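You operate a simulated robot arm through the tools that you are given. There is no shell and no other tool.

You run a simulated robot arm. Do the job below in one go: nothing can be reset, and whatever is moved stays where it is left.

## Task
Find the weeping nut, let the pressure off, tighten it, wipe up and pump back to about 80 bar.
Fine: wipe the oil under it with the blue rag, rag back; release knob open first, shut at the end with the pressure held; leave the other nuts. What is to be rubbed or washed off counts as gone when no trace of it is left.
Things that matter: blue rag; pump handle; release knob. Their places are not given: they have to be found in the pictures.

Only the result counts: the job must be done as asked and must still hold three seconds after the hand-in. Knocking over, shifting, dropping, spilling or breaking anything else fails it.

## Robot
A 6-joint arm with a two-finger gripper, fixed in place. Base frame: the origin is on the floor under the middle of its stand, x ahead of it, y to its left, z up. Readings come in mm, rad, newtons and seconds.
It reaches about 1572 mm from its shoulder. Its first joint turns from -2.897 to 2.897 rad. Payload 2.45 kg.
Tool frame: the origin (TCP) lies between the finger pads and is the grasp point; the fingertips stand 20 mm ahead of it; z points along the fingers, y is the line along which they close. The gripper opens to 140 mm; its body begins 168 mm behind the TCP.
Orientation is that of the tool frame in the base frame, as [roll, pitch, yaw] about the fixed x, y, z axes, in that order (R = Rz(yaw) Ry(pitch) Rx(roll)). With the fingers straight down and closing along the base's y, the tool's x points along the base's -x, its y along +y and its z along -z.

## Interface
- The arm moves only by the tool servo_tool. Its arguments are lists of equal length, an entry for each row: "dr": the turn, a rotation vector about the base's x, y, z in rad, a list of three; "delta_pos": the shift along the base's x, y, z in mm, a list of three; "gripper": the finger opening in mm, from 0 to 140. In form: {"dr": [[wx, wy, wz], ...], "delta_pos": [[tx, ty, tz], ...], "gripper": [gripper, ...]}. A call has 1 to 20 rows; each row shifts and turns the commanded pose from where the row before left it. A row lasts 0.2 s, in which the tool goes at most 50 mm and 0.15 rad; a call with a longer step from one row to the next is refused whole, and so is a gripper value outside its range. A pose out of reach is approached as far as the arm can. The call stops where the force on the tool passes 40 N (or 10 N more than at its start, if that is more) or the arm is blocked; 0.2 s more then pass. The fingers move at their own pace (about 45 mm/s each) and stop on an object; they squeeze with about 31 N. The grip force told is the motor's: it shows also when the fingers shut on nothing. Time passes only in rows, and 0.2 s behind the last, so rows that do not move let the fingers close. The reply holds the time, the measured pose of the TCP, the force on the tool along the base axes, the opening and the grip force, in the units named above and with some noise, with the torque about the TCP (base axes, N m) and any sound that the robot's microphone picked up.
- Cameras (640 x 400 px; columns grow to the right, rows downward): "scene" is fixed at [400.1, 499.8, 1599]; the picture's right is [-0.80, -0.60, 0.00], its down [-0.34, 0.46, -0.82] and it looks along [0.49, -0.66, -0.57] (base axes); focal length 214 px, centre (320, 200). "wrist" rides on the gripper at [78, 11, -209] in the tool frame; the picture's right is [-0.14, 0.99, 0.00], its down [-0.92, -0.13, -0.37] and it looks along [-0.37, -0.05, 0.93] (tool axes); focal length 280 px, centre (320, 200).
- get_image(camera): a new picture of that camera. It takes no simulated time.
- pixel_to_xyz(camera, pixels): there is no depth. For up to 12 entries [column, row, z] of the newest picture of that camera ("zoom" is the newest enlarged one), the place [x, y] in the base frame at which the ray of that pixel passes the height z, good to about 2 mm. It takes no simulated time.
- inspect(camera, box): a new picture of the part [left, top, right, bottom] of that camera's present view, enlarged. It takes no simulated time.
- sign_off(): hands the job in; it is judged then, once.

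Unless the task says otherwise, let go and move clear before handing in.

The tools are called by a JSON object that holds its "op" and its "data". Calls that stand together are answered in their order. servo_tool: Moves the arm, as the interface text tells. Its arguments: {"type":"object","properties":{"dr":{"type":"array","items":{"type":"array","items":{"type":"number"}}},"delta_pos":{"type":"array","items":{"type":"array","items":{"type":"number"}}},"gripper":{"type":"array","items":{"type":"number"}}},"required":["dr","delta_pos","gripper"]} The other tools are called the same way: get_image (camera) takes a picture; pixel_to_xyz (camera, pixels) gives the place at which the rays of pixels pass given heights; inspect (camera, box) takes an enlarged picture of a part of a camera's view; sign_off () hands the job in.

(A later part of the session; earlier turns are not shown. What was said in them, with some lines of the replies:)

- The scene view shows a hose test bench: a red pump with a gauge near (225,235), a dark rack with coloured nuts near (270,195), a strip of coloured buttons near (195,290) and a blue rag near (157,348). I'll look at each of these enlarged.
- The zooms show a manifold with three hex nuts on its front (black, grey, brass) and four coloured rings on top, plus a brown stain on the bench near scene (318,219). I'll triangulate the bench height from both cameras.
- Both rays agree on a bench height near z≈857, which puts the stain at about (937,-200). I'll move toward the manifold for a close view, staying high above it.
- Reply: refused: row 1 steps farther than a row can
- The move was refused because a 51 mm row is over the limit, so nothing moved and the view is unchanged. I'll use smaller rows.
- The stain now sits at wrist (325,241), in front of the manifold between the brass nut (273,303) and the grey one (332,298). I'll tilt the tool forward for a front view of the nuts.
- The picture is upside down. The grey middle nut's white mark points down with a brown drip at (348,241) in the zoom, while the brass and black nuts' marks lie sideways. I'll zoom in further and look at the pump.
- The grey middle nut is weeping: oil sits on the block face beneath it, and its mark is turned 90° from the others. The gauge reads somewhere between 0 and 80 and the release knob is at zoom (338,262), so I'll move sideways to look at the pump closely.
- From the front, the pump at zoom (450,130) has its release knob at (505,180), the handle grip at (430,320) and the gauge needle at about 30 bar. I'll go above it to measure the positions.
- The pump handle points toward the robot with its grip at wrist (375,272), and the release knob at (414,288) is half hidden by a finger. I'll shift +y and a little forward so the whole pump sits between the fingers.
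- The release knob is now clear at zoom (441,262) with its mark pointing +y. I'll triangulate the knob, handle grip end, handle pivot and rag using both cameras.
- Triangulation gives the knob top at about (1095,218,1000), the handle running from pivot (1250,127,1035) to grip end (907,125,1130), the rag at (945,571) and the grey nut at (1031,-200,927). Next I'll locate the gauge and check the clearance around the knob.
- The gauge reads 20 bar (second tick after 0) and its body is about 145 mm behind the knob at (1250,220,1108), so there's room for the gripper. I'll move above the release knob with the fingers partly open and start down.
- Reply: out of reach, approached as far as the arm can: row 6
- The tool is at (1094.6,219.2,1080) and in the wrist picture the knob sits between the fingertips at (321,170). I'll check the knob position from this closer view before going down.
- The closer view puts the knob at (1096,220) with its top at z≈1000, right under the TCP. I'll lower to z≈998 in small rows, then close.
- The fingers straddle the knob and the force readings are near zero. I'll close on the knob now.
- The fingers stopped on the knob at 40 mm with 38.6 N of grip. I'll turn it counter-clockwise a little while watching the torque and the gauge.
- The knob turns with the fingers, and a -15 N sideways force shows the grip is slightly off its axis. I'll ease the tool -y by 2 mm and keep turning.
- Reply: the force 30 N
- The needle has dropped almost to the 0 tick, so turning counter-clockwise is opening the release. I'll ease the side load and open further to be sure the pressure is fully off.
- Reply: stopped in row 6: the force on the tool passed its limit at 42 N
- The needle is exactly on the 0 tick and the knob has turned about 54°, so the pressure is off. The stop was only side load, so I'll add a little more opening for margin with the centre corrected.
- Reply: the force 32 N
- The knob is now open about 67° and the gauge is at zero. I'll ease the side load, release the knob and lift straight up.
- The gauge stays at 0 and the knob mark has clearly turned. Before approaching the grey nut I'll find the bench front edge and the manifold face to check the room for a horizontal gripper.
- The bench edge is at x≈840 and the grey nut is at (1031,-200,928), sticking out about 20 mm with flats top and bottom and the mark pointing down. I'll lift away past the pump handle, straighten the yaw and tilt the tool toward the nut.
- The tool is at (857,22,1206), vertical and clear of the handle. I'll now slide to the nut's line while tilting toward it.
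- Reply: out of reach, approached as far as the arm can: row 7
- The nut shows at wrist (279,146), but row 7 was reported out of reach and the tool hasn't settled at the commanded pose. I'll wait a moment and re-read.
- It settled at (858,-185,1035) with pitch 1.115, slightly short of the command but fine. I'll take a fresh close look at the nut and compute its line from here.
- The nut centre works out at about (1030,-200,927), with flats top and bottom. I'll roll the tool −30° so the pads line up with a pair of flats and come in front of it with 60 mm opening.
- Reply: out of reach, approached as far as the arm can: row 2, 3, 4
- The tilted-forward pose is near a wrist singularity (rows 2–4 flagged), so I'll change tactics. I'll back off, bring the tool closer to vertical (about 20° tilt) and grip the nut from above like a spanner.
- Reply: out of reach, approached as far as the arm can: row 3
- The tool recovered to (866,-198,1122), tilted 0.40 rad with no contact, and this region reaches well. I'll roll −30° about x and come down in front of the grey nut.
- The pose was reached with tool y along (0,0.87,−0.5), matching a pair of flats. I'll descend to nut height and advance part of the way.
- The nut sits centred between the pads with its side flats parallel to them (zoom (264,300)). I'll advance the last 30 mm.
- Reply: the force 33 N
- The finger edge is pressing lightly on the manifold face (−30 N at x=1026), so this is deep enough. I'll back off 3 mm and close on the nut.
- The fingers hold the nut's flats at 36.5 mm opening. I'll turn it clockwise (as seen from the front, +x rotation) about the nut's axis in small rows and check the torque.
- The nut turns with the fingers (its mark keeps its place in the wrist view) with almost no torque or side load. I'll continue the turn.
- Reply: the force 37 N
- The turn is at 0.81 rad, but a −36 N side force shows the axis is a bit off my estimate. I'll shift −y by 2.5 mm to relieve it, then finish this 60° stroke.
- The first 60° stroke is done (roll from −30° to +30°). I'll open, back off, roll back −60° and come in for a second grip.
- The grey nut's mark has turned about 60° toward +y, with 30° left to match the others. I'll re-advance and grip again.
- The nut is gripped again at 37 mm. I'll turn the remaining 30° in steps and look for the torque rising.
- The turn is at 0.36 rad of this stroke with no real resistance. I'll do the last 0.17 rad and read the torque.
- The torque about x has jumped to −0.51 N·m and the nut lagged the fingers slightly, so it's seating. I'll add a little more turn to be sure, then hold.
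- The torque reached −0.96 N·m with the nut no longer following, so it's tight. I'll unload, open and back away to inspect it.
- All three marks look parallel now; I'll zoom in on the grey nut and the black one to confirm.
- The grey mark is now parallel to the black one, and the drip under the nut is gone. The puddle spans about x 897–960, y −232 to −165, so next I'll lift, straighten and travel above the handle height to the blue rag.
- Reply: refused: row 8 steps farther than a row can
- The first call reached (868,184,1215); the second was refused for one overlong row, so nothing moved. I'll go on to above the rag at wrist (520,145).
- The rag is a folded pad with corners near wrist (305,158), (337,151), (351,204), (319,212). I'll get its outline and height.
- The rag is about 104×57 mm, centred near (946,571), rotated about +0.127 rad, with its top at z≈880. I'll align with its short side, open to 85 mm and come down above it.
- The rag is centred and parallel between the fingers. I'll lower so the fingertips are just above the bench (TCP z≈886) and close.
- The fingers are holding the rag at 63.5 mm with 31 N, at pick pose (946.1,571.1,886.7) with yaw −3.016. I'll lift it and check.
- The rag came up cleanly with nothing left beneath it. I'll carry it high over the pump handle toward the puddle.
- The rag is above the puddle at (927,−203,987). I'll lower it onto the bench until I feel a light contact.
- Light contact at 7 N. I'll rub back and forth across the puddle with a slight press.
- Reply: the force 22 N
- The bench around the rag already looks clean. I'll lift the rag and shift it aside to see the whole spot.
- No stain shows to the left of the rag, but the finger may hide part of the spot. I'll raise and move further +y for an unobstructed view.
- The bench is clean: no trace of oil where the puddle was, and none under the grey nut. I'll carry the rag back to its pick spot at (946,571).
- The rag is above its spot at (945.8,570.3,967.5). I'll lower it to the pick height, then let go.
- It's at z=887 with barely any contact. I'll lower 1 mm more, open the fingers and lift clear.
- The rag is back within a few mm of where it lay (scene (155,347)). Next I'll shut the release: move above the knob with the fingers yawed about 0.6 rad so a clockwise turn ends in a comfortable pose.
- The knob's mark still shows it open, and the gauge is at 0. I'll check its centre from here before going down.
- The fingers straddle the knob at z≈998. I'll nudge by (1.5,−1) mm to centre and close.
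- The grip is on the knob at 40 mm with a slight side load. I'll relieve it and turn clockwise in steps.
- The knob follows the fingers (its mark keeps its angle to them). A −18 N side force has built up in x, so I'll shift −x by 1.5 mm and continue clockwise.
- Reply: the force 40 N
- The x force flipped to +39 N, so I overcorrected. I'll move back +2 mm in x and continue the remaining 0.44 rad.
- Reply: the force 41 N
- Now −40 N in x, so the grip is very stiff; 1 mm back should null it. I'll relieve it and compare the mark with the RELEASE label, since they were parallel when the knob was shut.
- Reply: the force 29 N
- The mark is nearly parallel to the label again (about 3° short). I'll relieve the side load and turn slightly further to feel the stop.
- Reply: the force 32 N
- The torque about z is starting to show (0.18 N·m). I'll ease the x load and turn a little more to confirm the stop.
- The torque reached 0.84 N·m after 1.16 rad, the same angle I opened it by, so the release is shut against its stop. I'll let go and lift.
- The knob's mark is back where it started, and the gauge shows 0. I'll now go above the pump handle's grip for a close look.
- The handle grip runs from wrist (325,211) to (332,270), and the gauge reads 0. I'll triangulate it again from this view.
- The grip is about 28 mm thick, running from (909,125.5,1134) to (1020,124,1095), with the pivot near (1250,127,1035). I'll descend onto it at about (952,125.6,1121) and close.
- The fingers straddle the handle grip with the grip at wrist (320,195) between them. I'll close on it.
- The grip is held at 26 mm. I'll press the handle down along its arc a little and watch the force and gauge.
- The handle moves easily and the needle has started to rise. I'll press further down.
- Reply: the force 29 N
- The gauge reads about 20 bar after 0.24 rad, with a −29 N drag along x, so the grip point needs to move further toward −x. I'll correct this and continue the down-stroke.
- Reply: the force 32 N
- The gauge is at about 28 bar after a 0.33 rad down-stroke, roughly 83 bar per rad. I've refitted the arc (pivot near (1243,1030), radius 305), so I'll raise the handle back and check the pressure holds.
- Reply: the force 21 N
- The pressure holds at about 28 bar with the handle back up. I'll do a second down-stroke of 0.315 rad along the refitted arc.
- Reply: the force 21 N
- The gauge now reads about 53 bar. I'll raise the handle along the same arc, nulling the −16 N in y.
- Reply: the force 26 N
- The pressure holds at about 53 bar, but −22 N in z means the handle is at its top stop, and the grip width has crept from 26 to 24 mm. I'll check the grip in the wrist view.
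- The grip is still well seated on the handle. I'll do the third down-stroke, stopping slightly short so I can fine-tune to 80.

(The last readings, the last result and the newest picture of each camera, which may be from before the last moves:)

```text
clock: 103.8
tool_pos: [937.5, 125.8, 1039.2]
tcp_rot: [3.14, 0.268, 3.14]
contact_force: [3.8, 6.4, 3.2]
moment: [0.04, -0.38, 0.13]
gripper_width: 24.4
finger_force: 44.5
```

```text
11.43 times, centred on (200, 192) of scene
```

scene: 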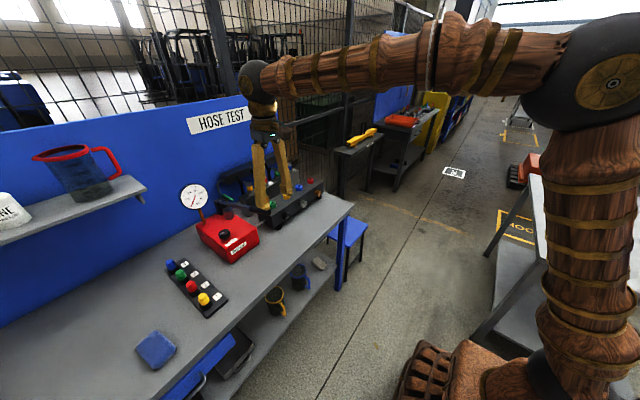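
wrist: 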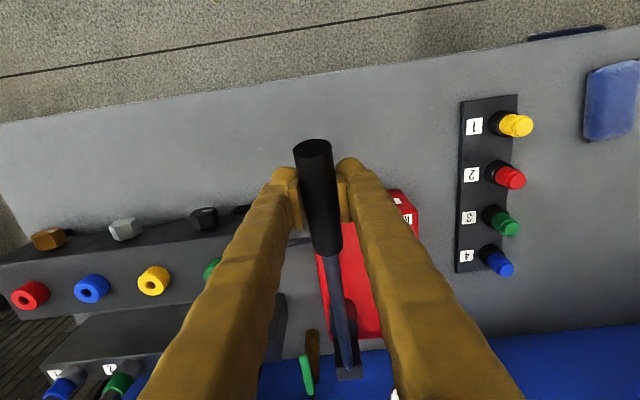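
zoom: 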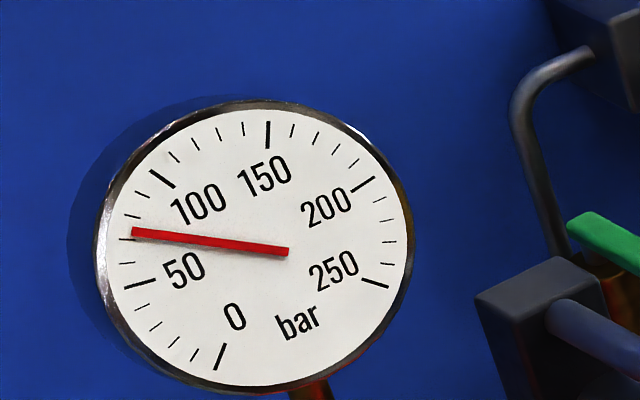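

The gauge reads about 73 bar, between the 70 and 80 ticks. About 0.08 rad more should bring it to 80.

{"op": "servo_tool", "data": {"dr": [[0, -0.03, 0], [0, -0.03, 0], [0, -0.02, 0], [0, 0, 0]], "delta_pos": [[-0.3, 0, -9.2], [0, 0, -9.2], [0.1, 0, -6.1], [0, 0, 0]], "gripper": [15, 15, 15, 15]}}

{"op": "inspect", "data": {"camera": "scene", "box": [175, 175, 225, 210]}}

```text
clock: 104.8
tool_pos: [936.3, 124.4, 1013.5]
tcp_rot: [3.137, 0.348, 3.14]
contact_force: [-0.2, 5.2, 0.6]
moment: [-0.02, 0.57, 0.11]
gripper_width: 24.1
finger_force: 44.7
```

```text
11.43 times, centred on (200, 192) of scene
```

zoom: 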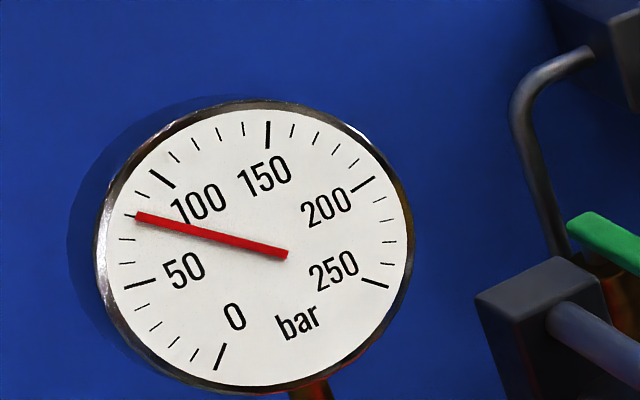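

The needle tip is now right on the 80 tick. I'll bring the handle back up to its rest position and check the pressure stays.

{"op": "servo_tool", "data": {"dr": [[0, 0.02, 0], [0, 0.03, 0], [0, 0.03, 0], [0, 0.045, 0], [0, 0.045, 0], [0, 0.045, 0], [0, 0.045, 0], [0, 0.045, 0], [0, 0.04, 0], [0, 0, 0]], "delta_pos": [[-0.1, 0, 6.1], [0, 0, 9.2], [0.3, 0, 9.2], [0.7, 0, 13.7], [1.4, 0, 13.7], [1.9, 0, 13.6], [2.5, 0, 13.5], [3.2, 0, 13.3], [3.4, 0, 11.5], [0, 0, 0]], "gripper": [15, 15, 15, 15, 15, 15, 15, 15, 15, 15]}}

{"op": "inspect", "data": {"camera": "scene", "box": [175, 175, 225, 210]}}

{"op": "inspect", "data": {"camera": "scene", "box": [175, 165, 295, 250]}}

```text
clock: 107.0
tool_pos: [949.6, 124.9, 1116.4]
tcp_rot: [3.139, 0.0, 3.139]
contact_force: [-2.8, 13.8, -16.0]
moment: [0.01, 0.65, 0.12]
gripper_width: 24.2
finger_force: 44.5
```

```text
11.43 times, centred on (200, 192) of scene
```

zoom: 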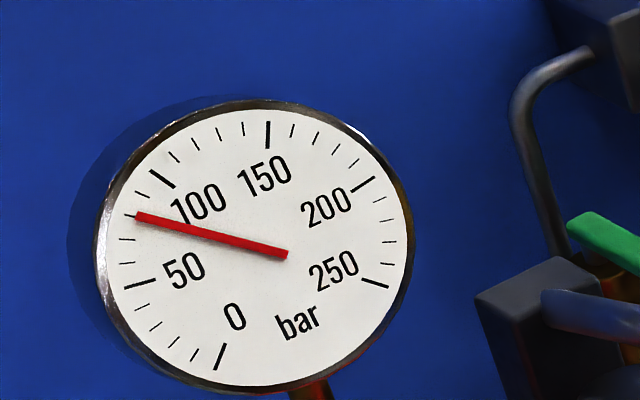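

```text
4.71 times, centred on (235, 208) of scene
```

zoom: 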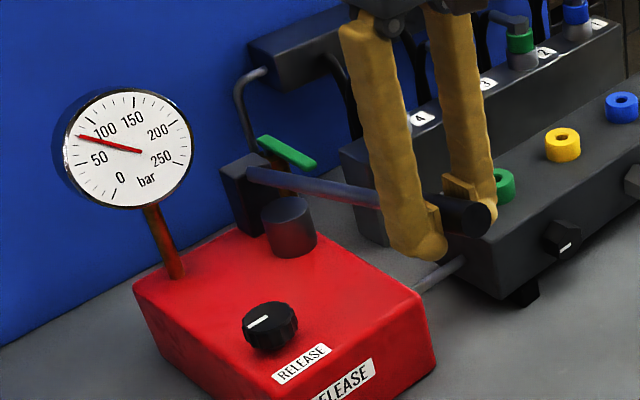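

The gauge holds at 80 with the handle at its top rest. I'll relieve the small loads and open the fingers, then watch for any movement before lifting away.

{"op": "servo_tool", "data": {"dr": [[0, 0, 0], [0, 0, 0], [0, 0, 0], [0, 0, 0]], "delta_pos": [[0, 0.6, -1], [0, 0, 0], [0, 0, 0], [0, 0, 0]], "gripper": [24, 40, 60, 75]}}

{"op": "inspect", "data": {"camera": "scene", "box": [175, 165, 295, 250]}}

{"op": "get_image", "data": {"camera": "wrist"}}

```text
clock: 108.0
tool_pos: [950.7, 124.8, 1117.7]
tcp_rot: [3.139, 0.003, 3.139]
contact_force: [-0.5, 0.2, 0.4]
moment: [-0.03, 0.01, 0.02]
gripper_width: 74.8
finger_force: 0.0
```

```text
4.71 times, centred on (235, 208) of scene
```

zoom: 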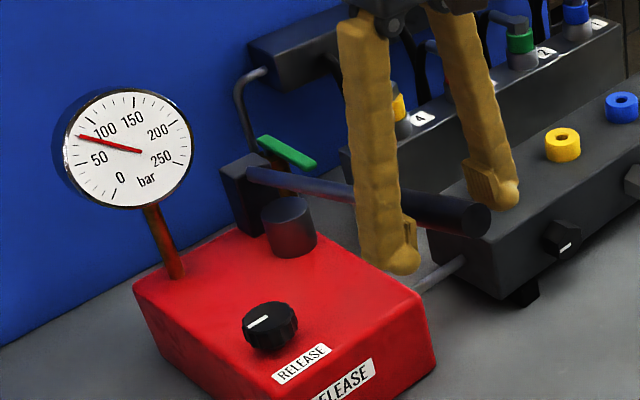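

```text
taken
```

wrist: 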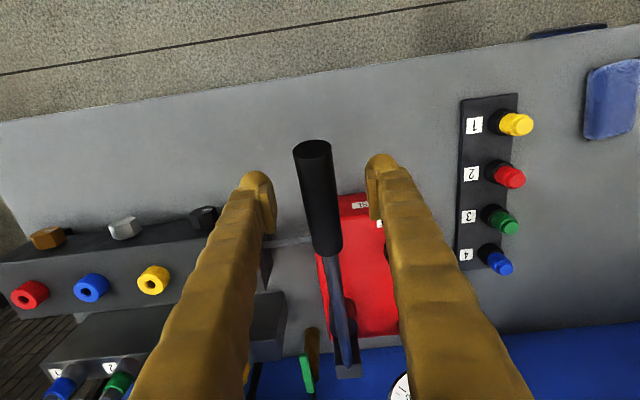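

The handle stays up by itself and the needle is steady at 80. I'll lift straight up, move back clear, and wait a few seconds to see whether the pressure holds and the nut stays dry.

{"op": "servo_tool", "data": {"dr": [[0, 0, 0], [0, 0, 0], [0, 0, 0], [0, 0, 0], [0, 0, 0], [0, 0, 0], [0, 0, 0], [0, 0, 0], [0, 0, 0], [0, 0, 0], [0, 0, 0], [0, 0, 0], [0, 0, 0], [0, 0, 0], [0, 0, 0], [0, 0, 0], [0, 0, 0], [0, 0, 0], [0, 0, 0], [0, 0, 0]], "delta_pos": [[0, 0, 40], [0, 0, 45], [0, 0, 45], [-40, 0, 20], [-45, 0, 10], [-45, 0, 0], [-45, 0, 0], [-45, 0, 0], [0, 0, 0], [0, 0, 0], [0, 0, 0], [0, 0, 0], [0, 0, 0], [0, 0, 0], [0, 0, 0], [0, 0, 0], [0, 0, 0], [0, 0, 0], [0, 0, 0], [0, 0, 0]], "gripper": [80, 80, 80, 80, 80, 80, 80, 80, 80, 80, 80, 80, 80, 80, 80, 80, 80, 80, 80, 80]}}

{"op": "get_image", "data": {"camera": "scene"}}

{"op": "inspect", "data": {"camera": "scene", "box": [175, 175, 225, 210]}}

{"op": "inspect", "data": {"camera": "scene", "box": [260, 170, 360, 240]}}

{"op": "get_image", "data": {"camera": "wrist"}}

```text
clock: 112.2
tool_pos: [730.8, 126.5, 1279.5]
tcp_rot: [3.14, 0.005, 3.141]
contact_force: [-0.1, -0.2, -0.8]
moment: [0.0, 0.03, 0.0]
gripper_width: 80.2
finger_force: 0.1
```

```text
taken
```

scene: 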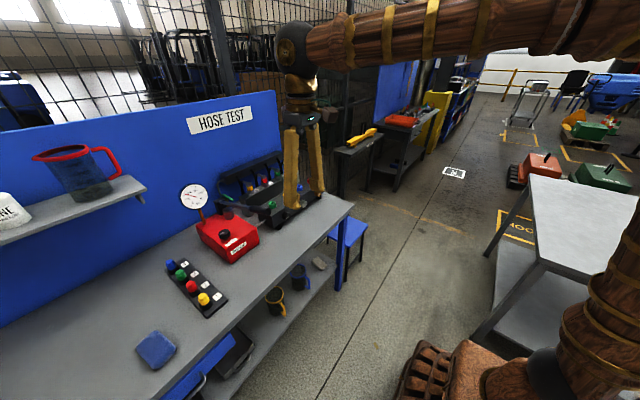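

```text
11.43 times, centred on (200, 192) of scene
```

zoom: 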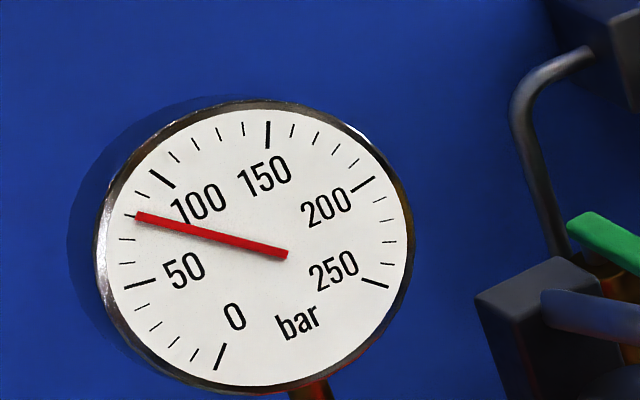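

```text
5.71 times, centred on (310, 205) of scene
```

zoom: 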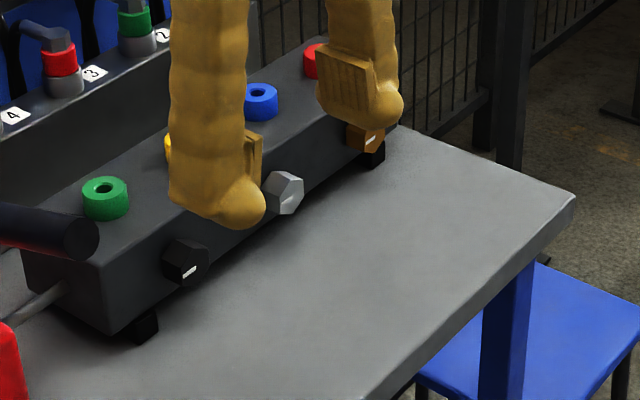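

```text
taken
```

wrist: 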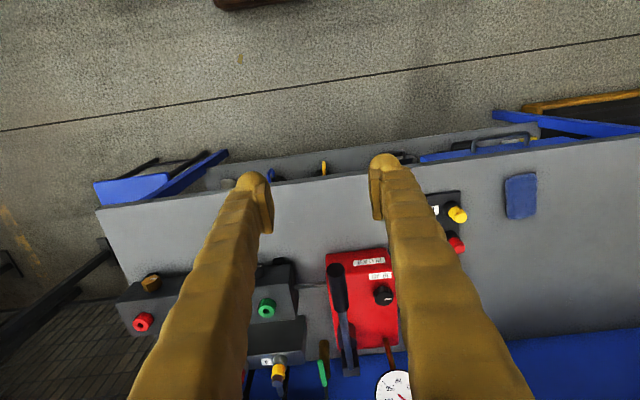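

After about 4 s clear of everything, the gauge still reads 80 and no oil shows. I'll take one last front look at the grey nut and the face beneath it under pressure.

{"op": "servo_tool", "data": {"dr": [[0, -0.0625, 0], [0, -0.0625, 0], [0, -0.0625, 0], [0, -0.0625, 0], [0, -0.0625, 0], [0, -0.0625, 0], [0, -0.0625, 0], [0, -0.0625, 0], [0, 0, 0]], "delta_pos": [[-10, -40, -20], [-10, -40, -20], [-10, -40, -20], [-10, -40, -20], [-10, -40, -20], [-10, -40, -20], [-10, -40, -20], [-10, -40, -20], [0, 0, 0]], "gripper": [140, 140, 140, 140, 140, 140, 140, 140, 140]}}

{"op": "get_image", "data": {"camera": "wrist"}}

{"op": "inspect", "data": {"camera": "wrist", "box": [220, 150, 430, 290]}}

{"op": "inspect", "data": {"camera": "scene", "box": [175, 165, 355, 265]}}

```text
clock: 114.2
tool_pos: [648.9, -193.5, 1117.5]
tcp_rot: [3.139, 0.504, 3.14]
contact_force: [0.0, -0.2, -0.7]
moment: [-0.06, 0.01, 0.04]
gripper_width: 140.0
finger_force: 0.2
```

```text
taken
```

wrist: 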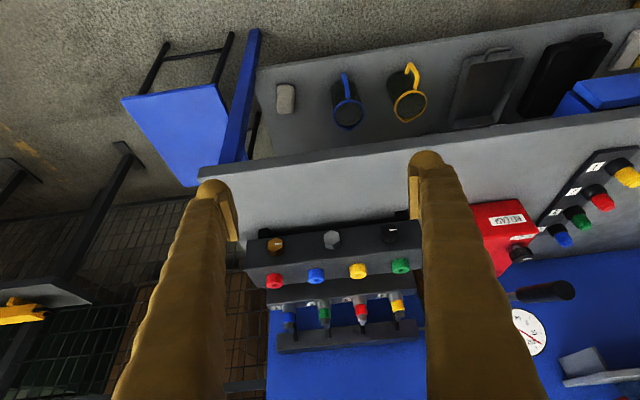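

```text
2.86 times, centred on (325, 220) of wrist
```

zoom: 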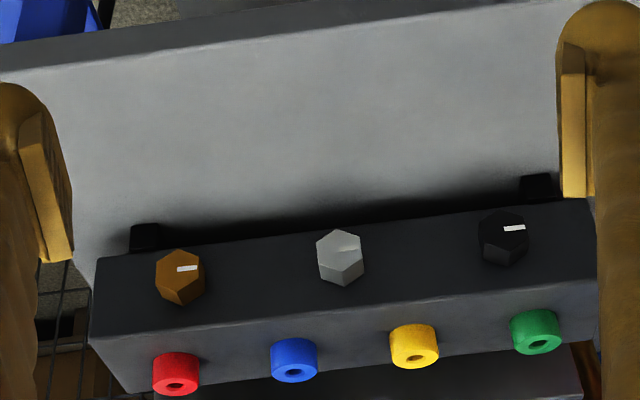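

```text
3.56 times, centred on (265, 215) of scene
```

zoom: 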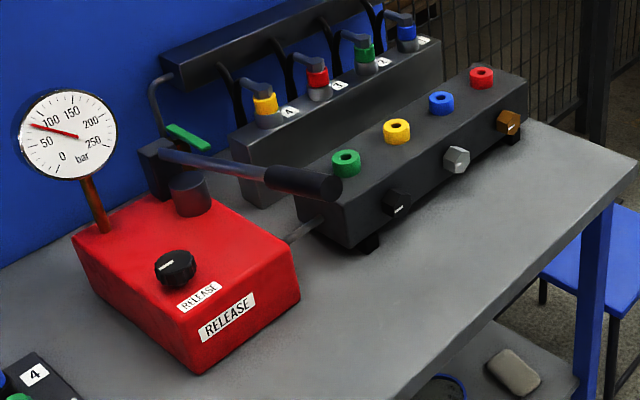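

The last pictures show the grey nut's mark in line with the others, no oil on the block face or bench, and the gauge steady at 80. The knob is shut, the handle is at rest and the rag is in place with the arm clear, so I'm handing in.

{"op": "sign_off", "data": {}}

```text
The job is handed in.
```

The weeping nut was the grey one in the middle of the manifold. It is now tight and dry, and the gauge reads about 80 bar. I handed the job in with the arm clear of the bench; the reply only confirmed the hand-in, so I don't have the verdict.

- **Pressure off:** I opened the release knob first and the gauge fell from about 20 bar to 0.
- **Nut:** I turned the grey nut 90° clockwise until it stopped turning. Its white mark now lines up with the marks on the brass and black nuts, which I left alone.
- **Oil:** I wiped up the puddle with the blue rag. No trace shows on the bench or under the nut, even with the pressure back on.
- **Rag:** it is back within a few millimetres of where it lay.
- **Pumping up:** I shut the release knob against its stop and pumped in three strokes. The gauge stayed at about 80 bar for the roughly six seconds I watched after letting go of the handle.
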